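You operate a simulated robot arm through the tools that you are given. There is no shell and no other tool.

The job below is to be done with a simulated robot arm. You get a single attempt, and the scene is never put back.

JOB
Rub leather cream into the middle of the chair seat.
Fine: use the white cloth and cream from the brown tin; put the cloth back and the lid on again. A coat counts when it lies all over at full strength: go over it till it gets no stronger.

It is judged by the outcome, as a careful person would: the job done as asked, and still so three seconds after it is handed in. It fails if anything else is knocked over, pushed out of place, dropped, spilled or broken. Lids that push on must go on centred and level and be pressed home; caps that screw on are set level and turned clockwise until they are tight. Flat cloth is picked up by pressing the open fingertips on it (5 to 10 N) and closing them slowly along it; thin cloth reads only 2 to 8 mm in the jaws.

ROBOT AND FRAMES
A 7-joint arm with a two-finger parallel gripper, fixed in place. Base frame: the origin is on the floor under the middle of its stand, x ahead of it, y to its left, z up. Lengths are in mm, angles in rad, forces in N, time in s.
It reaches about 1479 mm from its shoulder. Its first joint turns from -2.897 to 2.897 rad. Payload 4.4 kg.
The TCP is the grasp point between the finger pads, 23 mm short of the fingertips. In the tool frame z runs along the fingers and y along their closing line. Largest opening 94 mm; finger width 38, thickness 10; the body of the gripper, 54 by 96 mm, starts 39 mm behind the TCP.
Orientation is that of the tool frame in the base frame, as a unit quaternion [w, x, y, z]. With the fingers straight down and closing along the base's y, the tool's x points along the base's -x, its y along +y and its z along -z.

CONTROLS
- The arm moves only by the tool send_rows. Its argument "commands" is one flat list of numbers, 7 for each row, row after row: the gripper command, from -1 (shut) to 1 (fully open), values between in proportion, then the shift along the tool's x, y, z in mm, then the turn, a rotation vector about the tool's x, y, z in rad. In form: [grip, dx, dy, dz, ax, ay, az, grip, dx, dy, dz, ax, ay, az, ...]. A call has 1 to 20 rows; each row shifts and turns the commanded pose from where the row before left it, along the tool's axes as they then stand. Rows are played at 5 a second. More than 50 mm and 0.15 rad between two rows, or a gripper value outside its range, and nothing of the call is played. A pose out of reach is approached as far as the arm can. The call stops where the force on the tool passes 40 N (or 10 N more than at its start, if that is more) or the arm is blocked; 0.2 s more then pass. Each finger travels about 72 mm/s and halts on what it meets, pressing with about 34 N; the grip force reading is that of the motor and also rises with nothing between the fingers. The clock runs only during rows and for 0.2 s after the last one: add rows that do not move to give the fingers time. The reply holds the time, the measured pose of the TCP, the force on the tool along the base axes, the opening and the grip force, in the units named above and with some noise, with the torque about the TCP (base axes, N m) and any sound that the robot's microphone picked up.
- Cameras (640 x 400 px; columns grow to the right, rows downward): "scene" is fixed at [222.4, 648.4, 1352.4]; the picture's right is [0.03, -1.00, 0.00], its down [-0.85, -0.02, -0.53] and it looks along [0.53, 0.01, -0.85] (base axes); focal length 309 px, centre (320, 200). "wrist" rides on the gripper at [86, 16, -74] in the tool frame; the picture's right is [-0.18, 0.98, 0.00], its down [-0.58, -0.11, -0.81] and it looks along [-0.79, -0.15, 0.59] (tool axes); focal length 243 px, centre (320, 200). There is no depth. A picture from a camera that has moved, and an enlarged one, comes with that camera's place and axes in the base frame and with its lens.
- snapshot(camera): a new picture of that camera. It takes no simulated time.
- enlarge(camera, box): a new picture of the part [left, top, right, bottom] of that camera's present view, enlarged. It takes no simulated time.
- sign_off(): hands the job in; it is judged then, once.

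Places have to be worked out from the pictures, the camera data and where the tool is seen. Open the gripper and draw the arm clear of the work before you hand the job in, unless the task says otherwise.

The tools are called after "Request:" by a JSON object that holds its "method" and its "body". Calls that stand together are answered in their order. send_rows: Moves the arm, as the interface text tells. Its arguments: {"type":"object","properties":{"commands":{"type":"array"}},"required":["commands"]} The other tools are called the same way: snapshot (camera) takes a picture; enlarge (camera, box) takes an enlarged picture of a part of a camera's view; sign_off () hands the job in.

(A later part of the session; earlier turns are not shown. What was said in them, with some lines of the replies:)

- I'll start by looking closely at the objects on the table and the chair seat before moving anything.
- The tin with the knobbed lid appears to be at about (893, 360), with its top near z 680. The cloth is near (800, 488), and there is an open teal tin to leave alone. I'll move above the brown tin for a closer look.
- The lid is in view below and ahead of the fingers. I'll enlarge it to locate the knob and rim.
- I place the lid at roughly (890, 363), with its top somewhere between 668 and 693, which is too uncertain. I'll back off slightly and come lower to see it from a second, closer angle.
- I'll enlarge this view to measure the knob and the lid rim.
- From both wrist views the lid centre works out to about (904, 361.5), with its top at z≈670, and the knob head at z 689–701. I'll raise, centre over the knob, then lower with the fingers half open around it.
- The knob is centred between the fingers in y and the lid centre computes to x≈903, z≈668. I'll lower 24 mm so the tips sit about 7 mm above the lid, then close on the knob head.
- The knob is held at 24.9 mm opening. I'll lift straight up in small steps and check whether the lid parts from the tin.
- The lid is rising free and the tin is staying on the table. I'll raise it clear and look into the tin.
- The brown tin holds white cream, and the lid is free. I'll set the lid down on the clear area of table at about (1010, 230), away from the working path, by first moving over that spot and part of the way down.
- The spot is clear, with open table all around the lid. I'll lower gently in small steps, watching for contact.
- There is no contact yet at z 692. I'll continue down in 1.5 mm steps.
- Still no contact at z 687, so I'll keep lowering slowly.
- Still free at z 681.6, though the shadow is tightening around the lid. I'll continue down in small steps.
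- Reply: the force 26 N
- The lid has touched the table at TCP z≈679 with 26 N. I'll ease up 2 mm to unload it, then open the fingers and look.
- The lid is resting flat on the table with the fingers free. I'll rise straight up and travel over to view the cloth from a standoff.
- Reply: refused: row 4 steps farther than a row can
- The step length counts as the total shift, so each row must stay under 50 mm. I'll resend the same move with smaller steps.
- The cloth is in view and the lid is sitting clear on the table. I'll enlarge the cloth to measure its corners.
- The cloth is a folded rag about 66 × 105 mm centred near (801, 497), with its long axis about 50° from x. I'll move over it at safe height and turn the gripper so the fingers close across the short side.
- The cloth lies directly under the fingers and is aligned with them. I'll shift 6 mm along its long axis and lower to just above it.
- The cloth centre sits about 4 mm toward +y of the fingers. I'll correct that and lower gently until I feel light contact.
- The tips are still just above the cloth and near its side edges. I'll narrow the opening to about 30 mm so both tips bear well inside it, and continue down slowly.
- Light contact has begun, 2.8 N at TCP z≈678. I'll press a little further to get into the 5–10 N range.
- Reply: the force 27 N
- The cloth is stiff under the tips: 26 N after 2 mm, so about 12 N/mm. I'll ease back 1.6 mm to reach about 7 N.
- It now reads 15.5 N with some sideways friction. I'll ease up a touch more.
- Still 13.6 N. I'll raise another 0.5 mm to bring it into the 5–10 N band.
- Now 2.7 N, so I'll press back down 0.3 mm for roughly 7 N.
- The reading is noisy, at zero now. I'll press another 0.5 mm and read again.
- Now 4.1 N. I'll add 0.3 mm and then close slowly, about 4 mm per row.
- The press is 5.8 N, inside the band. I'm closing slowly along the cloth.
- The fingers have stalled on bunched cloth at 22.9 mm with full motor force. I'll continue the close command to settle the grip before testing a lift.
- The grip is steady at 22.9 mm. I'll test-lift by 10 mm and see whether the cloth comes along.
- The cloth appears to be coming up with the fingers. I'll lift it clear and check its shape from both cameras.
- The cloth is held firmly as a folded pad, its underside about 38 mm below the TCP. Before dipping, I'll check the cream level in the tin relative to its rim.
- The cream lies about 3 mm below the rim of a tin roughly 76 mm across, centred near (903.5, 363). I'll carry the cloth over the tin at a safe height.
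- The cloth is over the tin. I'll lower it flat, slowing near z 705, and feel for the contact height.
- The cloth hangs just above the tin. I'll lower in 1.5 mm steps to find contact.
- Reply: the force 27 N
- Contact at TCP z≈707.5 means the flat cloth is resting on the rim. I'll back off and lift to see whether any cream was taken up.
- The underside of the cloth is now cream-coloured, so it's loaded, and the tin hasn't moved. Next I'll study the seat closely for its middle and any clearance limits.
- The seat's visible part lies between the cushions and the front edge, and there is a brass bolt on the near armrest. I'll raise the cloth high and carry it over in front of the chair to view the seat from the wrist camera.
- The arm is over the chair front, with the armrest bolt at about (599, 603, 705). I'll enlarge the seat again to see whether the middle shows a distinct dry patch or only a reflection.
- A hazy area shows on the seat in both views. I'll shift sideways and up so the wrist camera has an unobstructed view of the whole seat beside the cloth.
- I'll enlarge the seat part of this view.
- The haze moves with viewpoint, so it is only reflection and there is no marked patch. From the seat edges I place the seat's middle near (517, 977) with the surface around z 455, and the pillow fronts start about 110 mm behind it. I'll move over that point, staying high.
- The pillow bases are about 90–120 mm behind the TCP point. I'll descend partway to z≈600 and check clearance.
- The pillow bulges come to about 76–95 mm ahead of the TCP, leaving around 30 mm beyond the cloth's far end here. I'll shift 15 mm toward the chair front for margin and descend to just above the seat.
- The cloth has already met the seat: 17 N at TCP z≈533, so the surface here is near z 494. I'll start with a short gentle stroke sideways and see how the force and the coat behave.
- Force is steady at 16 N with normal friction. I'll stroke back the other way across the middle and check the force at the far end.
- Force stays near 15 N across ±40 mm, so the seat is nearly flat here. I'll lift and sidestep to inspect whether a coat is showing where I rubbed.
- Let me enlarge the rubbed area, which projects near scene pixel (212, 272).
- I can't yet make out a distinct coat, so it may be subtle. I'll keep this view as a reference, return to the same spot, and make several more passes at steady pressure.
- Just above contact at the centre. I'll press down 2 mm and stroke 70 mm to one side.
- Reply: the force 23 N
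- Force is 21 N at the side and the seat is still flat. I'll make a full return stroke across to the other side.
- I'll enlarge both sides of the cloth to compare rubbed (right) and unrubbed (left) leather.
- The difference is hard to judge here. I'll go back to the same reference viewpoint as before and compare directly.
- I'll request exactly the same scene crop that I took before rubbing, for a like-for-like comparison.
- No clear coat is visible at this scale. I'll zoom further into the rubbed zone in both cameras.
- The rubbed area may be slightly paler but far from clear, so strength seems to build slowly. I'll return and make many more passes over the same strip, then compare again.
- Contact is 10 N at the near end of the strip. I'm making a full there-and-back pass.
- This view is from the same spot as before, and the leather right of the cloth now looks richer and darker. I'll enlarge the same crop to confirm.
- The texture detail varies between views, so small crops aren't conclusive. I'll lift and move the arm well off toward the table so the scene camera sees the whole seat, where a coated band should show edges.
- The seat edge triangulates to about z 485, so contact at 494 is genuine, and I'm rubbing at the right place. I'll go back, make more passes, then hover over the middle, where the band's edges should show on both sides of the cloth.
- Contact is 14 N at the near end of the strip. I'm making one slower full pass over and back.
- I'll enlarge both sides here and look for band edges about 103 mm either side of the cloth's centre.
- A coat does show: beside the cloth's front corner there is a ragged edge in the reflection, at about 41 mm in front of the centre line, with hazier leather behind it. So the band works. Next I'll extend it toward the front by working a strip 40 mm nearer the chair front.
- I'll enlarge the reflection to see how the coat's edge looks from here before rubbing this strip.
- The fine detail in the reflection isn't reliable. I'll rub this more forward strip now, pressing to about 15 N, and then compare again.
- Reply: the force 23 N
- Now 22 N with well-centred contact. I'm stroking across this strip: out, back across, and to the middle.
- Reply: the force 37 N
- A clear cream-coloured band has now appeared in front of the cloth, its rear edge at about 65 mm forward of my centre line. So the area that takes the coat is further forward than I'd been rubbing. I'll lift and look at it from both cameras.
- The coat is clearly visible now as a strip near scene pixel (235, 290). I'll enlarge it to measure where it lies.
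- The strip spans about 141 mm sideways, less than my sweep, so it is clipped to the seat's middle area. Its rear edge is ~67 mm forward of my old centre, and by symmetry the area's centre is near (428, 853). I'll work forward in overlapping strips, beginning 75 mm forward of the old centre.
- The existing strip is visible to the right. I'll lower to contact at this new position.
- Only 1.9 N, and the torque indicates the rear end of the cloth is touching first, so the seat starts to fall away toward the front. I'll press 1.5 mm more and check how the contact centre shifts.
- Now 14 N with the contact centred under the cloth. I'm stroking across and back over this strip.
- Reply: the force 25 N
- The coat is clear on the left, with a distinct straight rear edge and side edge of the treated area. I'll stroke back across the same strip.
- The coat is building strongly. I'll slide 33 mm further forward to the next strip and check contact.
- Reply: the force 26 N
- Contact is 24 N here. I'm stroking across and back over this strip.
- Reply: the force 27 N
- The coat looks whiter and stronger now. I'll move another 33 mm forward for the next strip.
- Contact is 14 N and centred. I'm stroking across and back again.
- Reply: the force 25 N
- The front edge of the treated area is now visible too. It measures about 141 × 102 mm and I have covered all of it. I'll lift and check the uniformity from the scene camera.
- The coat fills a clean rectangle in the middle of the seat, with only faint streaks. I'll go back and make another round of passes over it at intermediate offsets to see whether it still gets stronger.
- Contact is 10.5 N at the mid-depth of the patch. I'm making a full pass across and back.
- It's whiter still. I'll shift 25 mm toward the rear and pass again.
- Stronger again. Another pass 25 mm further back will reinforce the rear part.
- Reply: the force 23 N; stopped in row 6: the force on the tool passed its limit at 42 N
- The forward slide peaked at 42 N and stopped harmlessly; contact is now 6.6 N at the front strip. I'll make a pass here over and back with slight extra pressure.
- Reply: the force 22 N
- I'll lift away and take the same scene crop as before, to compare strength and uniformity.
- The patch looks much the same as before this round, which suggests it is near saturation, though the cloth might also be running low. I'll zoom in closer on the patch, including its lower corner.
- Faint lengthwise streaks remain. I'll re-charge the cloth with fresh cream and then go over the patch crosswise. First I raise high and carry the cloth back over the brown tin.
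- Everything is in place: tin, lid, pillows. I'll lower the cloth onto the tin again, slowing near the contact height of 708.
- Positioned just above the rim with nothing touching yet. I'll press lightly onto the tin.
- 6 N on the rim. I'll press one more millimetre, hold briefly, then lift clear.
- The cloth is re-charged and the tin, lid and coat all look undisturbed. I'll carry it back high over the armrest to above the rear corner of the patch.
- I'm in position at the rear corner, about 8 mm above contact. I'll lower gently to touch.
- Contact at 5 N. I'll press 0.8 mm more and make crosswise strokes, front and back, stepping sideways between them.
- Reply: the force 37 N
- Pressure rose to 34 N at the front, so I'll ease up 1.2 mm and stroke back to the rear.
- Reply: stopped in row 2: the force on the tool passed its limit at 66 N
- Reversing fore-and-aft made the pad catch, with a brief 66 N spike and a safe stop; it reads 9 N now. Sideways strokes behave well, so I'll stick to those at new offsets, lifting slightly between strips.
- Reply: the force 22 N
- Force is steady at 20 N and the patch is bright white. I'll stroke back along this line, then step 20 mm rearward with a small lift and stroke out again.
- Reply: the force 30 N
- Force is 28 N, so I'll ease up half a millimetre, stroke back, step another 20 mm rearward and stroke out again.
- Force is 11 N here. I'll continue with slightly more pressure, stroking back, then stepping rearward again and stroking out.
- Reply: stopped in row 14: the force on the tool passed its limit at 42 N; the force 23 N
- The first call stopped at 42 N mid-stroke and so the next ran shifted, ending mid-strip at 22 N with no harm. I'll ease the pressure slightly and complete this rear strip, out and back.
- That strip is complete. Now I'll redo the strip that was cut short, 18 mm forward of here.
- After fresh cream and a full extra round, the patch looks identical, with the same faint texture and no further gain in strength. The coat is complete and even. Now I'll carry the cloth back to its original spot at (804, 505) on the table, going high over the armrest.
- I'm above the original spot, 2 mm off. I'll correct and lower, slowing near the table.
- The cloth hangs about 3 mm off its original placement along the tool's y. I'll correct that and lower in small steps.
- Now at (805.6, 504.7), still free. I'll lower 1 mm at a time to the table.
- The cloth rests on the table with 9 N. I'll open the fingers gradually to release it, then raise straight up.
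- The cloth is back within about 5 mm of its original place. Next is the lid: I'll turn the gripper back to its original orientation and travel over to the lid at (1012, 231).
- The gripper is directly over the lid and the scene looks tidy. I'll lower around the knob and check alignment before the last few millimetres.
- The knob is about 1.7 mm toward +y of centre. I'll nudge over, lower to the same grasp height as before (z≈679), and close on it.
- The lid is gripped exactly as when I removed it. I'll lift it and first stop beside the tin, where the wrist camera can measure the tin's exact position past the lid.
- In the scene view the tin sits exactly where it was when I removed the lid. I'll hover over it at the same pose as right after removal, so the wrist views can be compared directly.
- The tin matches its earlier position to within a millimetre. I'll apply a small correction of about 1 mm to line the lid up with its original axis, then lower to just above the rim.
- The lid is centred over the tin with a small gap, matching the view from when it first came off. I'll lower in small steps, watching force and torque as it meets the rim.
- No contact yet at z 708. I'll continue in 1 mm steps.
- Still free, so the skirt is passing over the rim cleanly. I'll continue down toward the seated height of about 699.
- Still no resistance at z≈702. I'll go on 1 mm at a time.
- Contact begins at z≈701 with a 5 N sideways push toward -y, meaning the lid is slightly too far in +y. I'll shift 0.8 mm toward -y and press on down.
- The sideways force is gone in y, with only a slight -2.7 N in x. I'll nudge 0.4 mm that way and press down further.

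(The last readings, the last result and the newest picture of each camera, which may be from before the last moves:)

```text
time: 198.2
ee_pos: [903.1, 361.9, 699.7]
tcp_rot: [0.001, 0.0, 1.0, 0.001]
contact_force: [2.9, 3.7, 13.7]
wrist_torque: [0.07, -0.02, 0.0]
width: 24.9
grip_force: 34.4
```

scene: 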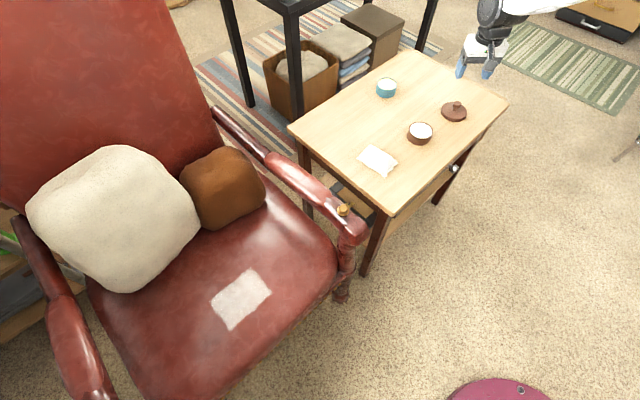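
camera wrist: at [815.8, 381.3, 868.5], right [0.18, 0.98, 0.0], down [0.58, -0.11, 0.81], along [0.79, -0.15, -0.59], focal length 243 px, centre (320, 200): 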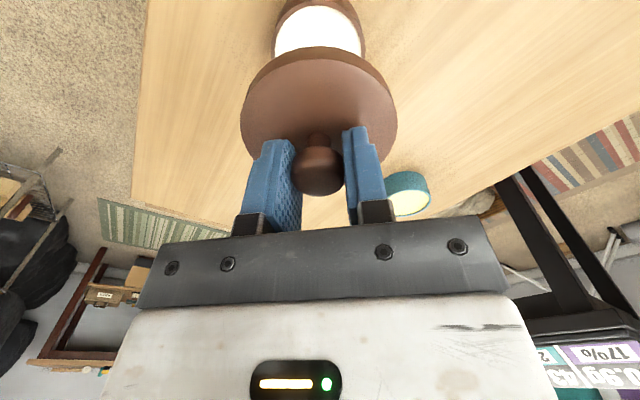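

Resistance is building: 13.7 N at z 699.7, close to the seated height. I'll press it home a bit harder.

Request:
{"method": "send_rows", "body": {"commands": [-0.8, 0, 0, 0.8, 0, 0, 0, -0.8, 0, 0, 0.6, 0, 0, 0, -0.8, 0, 0, 0, 0, 0, 0]}}

```text
time: 199.0
ee_pos: [902.6, 362.5, 697.8]
tcp_rot: [0.001, 0.001, 1.0, 0.001]
contact_force: [1.0, 9.4, 25.9]
wrist_torque: [0.1, 0.0, -0.01]
width: 25.0
grip_force: 34.1
```

26 N now, with a 9 N sideways push toward +y, so I over-corrected. I'll shift 0.7 mm back toward +y while holding the press.

Request:
{"method": "send_rows", "body": {"commands": [-0.8, 0, 0.7, 0, 0, 0, 0, -0.8, 0, 0, 0, 0, 0, 0]}}

Request:
{"method": "enlarge", "body": {"camera": "wrist", "box": [220, 0, 420, 200]}}

Request:
{"method": "enlarge", "body": {"camera": "scene", "box": [380, 70, 480, 160]}}

```text
time: 199.6
ee_pos: [904.0, 363.4, 699.2]
tcp_rot: [0.001, 0.0, 1.0, 0.0]
contact_force: [7.8, 0.6, 22.0]
wrist_torque: [0.01, -0.23, -0.03]
width: 25.0
grip_force: 34.4
```

```text
2.00 times, centred on (320, 100) of wrist
camera zoom: at [817.1, 380.5, 774.0], right [0.18, 0.98, 0.0], down [0.58, -0.11, 0.81], along [0.79, -0.15, -0.59], focal length 485 px, centre (320, 400)
```

zoom: 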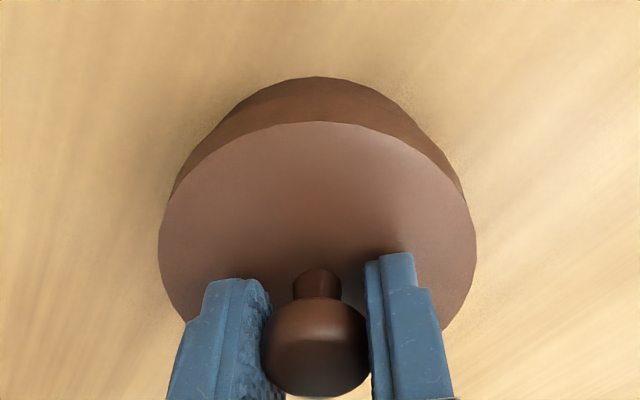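

```text
4.44 times, centred on (430, 115) of scene
camera zoom: at [222.4, 648.4, 1352.4], right [0.03, -1.0, 0.0], down [-0.85, -0.02, -0.53], along [0.53, 0.01, -0.85], focal length 1372 px, centre (-169, 578)
```

zoom: 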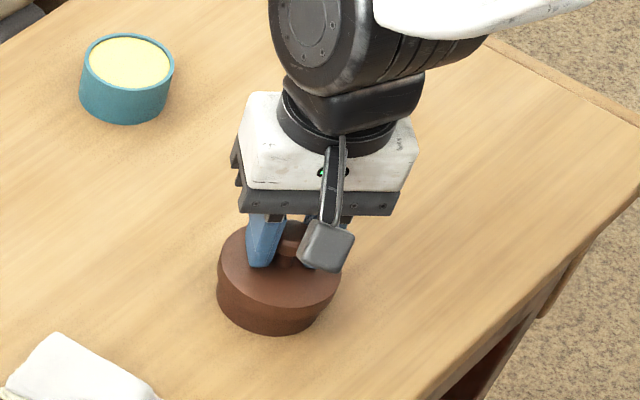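

Seen from both cameras the lid sits centred and level at its original height, with 22 N pressing. I'll release the knob now, then press on its top with closed fingers to make sure it is home.

Request:
{"method": "send_rows", "body": {"commands": [-0.8, 0, 0, -1.5, 0, 0, 0, -0.3, 0, 0, 0, 0, 0, 0, 0.1, 0, 0, 0, 0, 0, 0, 0.1, 0, 0, -10, 0, 0, 0, 0.1, 0, 0, -25, 0, 0, 0, 0.1, 0, 0, -15, 0, 0, 0, 0.1, 0, 0, 0, 0, 0, 0]}}

Request:
{"method": "snapshot", "body": {"camera": "wrist"}}

Request:
{"method": "enlarge", "body": {"camera": "scene", "box": [380, 90, 460, 160]}}

```text
time: 201.2
ee_pos: [902.8, 362.8, 749.0]
tcp_rot: [0.0, 0.0, 1.0, 0.0]
contact_force: [0.5, 0.0, -0.2]
wrist_torque: [-0.02, 0.02, 0.02]
width: 51.5
grip_force: 0.0
```

```text
taken
camera wrist: at [816.6, 380.6, 824.5], right [0.18, 0.98, 0.0], down [0.58, -0.11, 0.81], along [0.79, -0.15, -0.59], focal length 243 px, centre (320, 200)
```

wrist: 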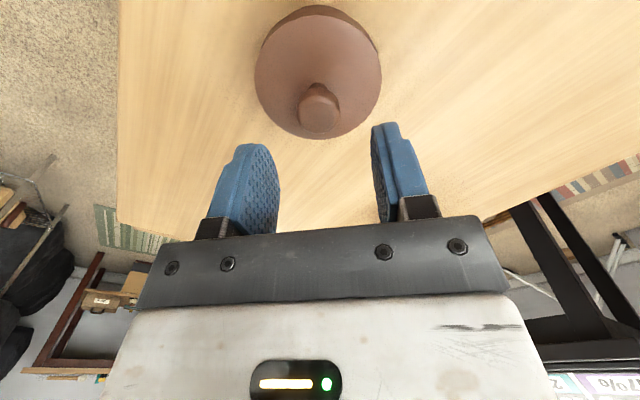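

```text
5.71 times, centred on (420, 125) of scene
camera zoom: at [222.4, 648.4, 1352.4], right [0.03, -1.0, 0.0], down [-0.85, -0.02, -0.53], along [0.53, 0.01, -0.85], focal length 1764 px, centre (-251, 629)
```

zoom: 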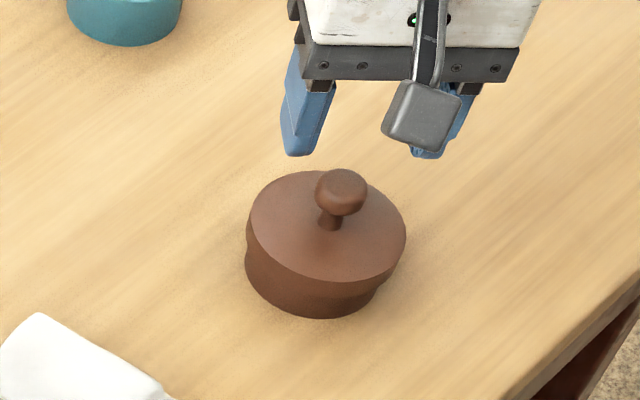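

The lid's height and position match the initial picture to within a pixel, so it appears seated. For certainty I'll close the fingers and press gently down on the knob top.

Request:
{"method": "send_rows", "body": {"commands": [-0.5, 0, -1, 0, 0, 0, 0, -1, 0, 0, 0, 0, 0, 0, -1, 0, 0, 0, 0, 0, 0, -1, 0, 0, 10, 0, 0, 0, -1, 0, 0, 8, 0, 0, 0, -1, 0, 0, 3, 0, 0, 0, -1, 0, 0, 1, 0, 0, 0, -1, 0, 0, 0, 0, 0, 0]}}

Request:
{"method": "snapshot", "body": {"camera": "wrist"}}

```text
time: 203.0
ee_pos: [902.5, 361.6, 726.0]
tcp_rot: [0.0, 0.0, 1.0, 0.0]
contact_force: [-0.2, 0.5, 0.5]
wrist_torque: [-0.01, -0.02, 0.0]
width: 0.0
grip_force: 33.8
```

```text
taken
camera wrist: at [816.5, 380.0, 802.2], right [0.18, 0.98, 0.0], down [0.58, -0.11, 0.81], along [0.79, -0.15, -0.59], focal length 243 px, centre (320, 200)
```

wrist: 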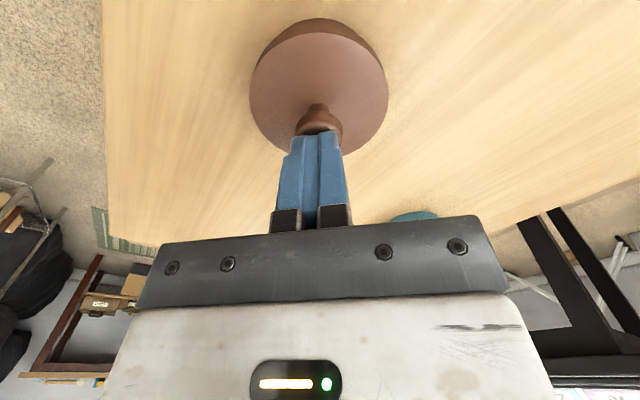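

The closed tips are right above the knob. I'll press down in 1 mm steps.

Request:
{"method": "send_rows", "body": {"commands": [-1, 0, 0, 1, 0, 0, 0, -1, 0, 0, 1, 0, 0, 0, -1, 0, 0, 1, 0, 0, 0, -1, 0, 0, 0, 0, 0, 0]}}

```text
time: 204.0
ee_pos: [903.9, 361.4, 726.2]
tcp_rot: [0.001, 0.0, 1.0, 0.001]
contact_force: [-5.5, 3.8, 25.0]
wrist_torque: [0.08, 0.29, -0.02]
width: 0.0
grip_force: 33.9
```

25 N on the knob and the lid is not yielding. I'll add a little more, hold, then back off and raise clear.

Request:
{"method": "send_rows", "body": {"commands": [-1, 0, 0, 0.7, 0, 0, 0, -1, 0, 0, 0, 0, 0, 0, -1, 0, 0, 0, 0, 0, 0]}}

Request:
{"method": "send_rows", "body": {"commands": [-1, 0, 0, -5, 0, 0, 0, -1, 0, 0, -25, 0, 0, 0, -1, 0, 0, -40, 0, 0, 0, -1, 0, 0, -40, 0, 0, 0, 0, 30, -30, -20, 0, 0, 0, 1, 30, -30, -20, 0, 0, 0, 1, 30, -30, 0, 0, 0, 0, 1, 30, -30, 0, 0, 0, 0, 1, 0, 0, 0, 0, 0, 0]}}

Request:
{"method": "snapshot", "body": {"camera": "scene"}}

Request:
{"method": "enlarge", "body": {"camera": "scene", "box": [380, 90, 460, 160]}}

Request:
{"method": "snapshot", "body": {"camera": "wrist"}}

```text
time: 204.7
ee_pos: [903.6, 361.4, 726.0]
tcp_rot: [0.002, 0.0, 1.0, 0.001]
contact_force: [-2.2, -1.2, 7.3]
wrist_torque: [-0.03, 0.13, 0.01]
width: 0.0
grip_force: 33.9
stopped in row 3: the force on the tool passed its limit at 40 N (the readings are from after the stop); the commanded pose is now the measured one
```

```text
time: 206.7
ee_pos: [783.9, 243.8, 876.8]
tcp_rot: [0.002, 0.0, 1.0, 0.001]
contact_force: [-0.3, 0.4, 0.4]
wrist_torque: [0.05, 0.0, 0.02]
width: 94.2
grip_force: 0.2
```

```text
taken
```

scene: 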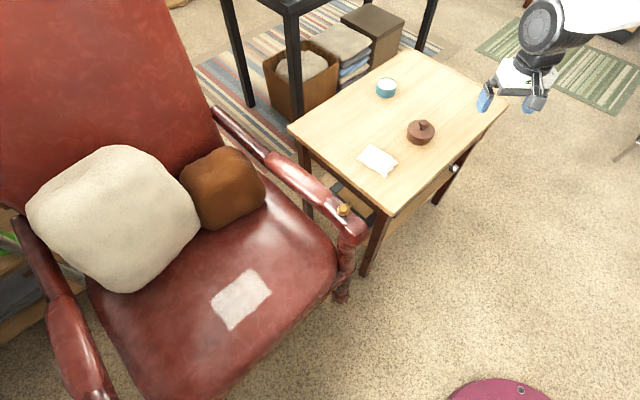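

```text
5.71 times, centred on (420, 125) of scene
camera zoom: at [222.4, 648.4, 1352.4], right [0.03, -1.0, 0.0], down [-0.85, -0.02, -0.53], along [0.53, 0.01, -0.85], focal length 1764 px, centre (-251, 629)
```

zoom: 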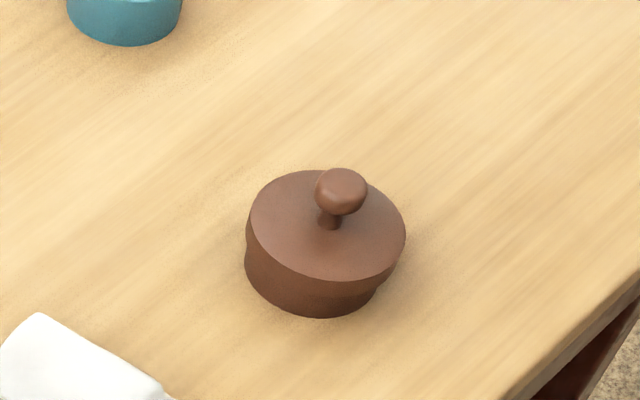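

```text
taken
camera wrist: at [696.9, 261.3, 951.5], right [0.18, 0.98, 0.0], down [0.58, -0.11, 0.81], along [0.79, -0.15, -0.59], focal length 243 px, centre (320, 200)
```

wrist: 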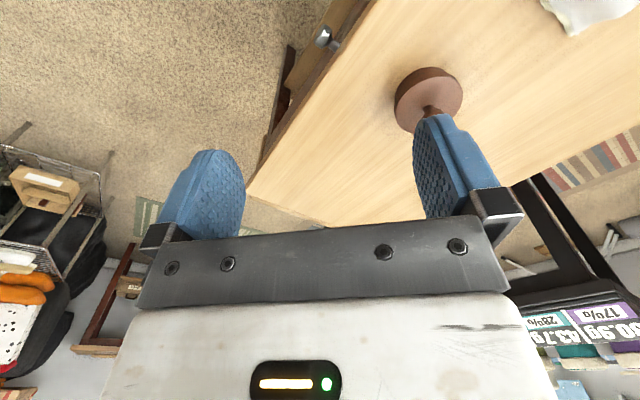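

The lid is seated level as at the start, the cloth is back, and nothing else has moved. One last close check of the coat with the arm clear before handing in.

Request:
{"method": "enlarge", "body": {"camera": "scene", "box": [205, 260, 281, 332]}}

Request:
{"method": "enlarge", "body": {"camera": "scene", "box": [340, 60, 500, 200]}}

Request:
{"method": "enlarge", "body": {"camera": "scene", "box": [0, 100, 380, 400]}}

```text
5.56 times, centred on (243, 296) of scene
camera zoom: at [222.4, 648.4, 1352.4], right [0.03, -1.0, 0.0], down [-0.85, -0.02, -0.53], along [0.53, 0.01, -0.85], focal length 1715 px, centre (748, -333)
```

zoom: 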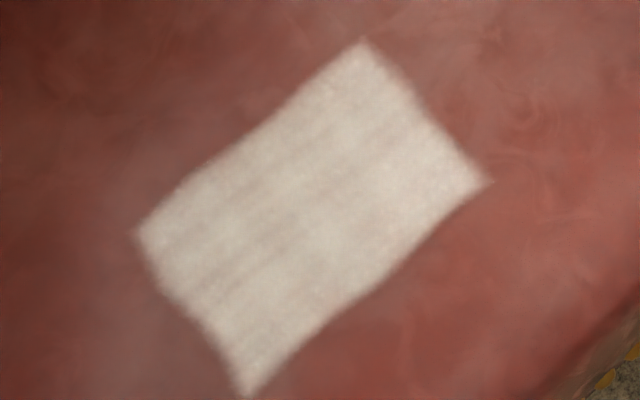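

```text
2.86 times, centred on (420, 130) of scene
camera zoom: at [222.4, 648.4, 1352.4], right [0.03, -1.0, 0.0], down [-0.85, -0.02, -0.53], along [0.53, 0.01, -0.85], focal length 882 px, centre (34, 400)
```

zoom: 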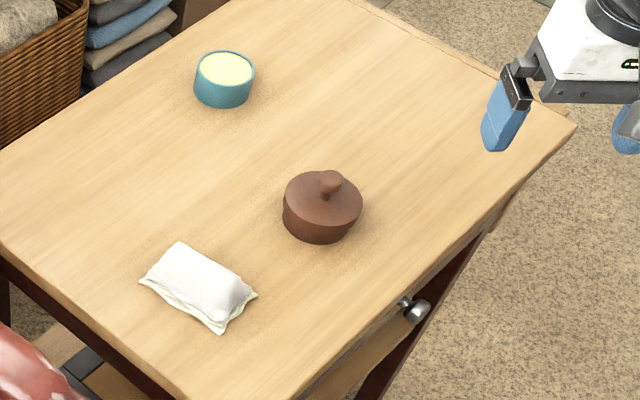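

```text
1.33 times, centred on (190, 250) of scene
camera zoom: at [222.4, 648.4, 1352.4], right [0.03, -1.0, 0.0], down [-0.85, -0.02, -0.53], along [0.53, 0.01, -0.85], focal length 412 px, centre (493, 133)
```

zoom: 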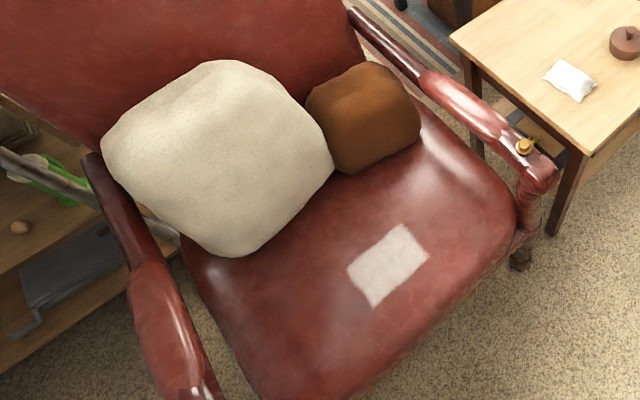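

The coat is unchanged and even across the whole patch. The lid is on level, the cloth is back in its place, the gripper is open and the arm is clear. I'm handing the job in.

Request:
{"method": "sign_off", "body": {}}

```text
The job is handed in.
```

The leather cream is rubbed into the middle of the chair seat, and I've handed the job in. I haven't seen the judge's result.

- **Coat:** it covers a rectangle of about 141 × 102 mm, all over. I took fresh cream on the cloth and went over it a full extra round, and it looked no stronger. Faint streaks remain, but they did not change in that last round.
- **Cloth:** the white cloth is back on the table, about 5 mm from where it started.
- **Tin:** the lid is on the brown tin, centred and level. I pressed it home with about 40 N. The tin itself ended about 3 mm from its starting spot, pushed when I first gripped the knob.
- **Everything else:** the teal tin, both cushions and the chair look unmoved in the final pictures.

My first passes were too far back on the seat and left no visible coat there. Four strokes ran over the force limit and stopped at once: three between 40 and 42 N, and one brief 66 N catch on the seat when I reversed direction. None left any visible mark.
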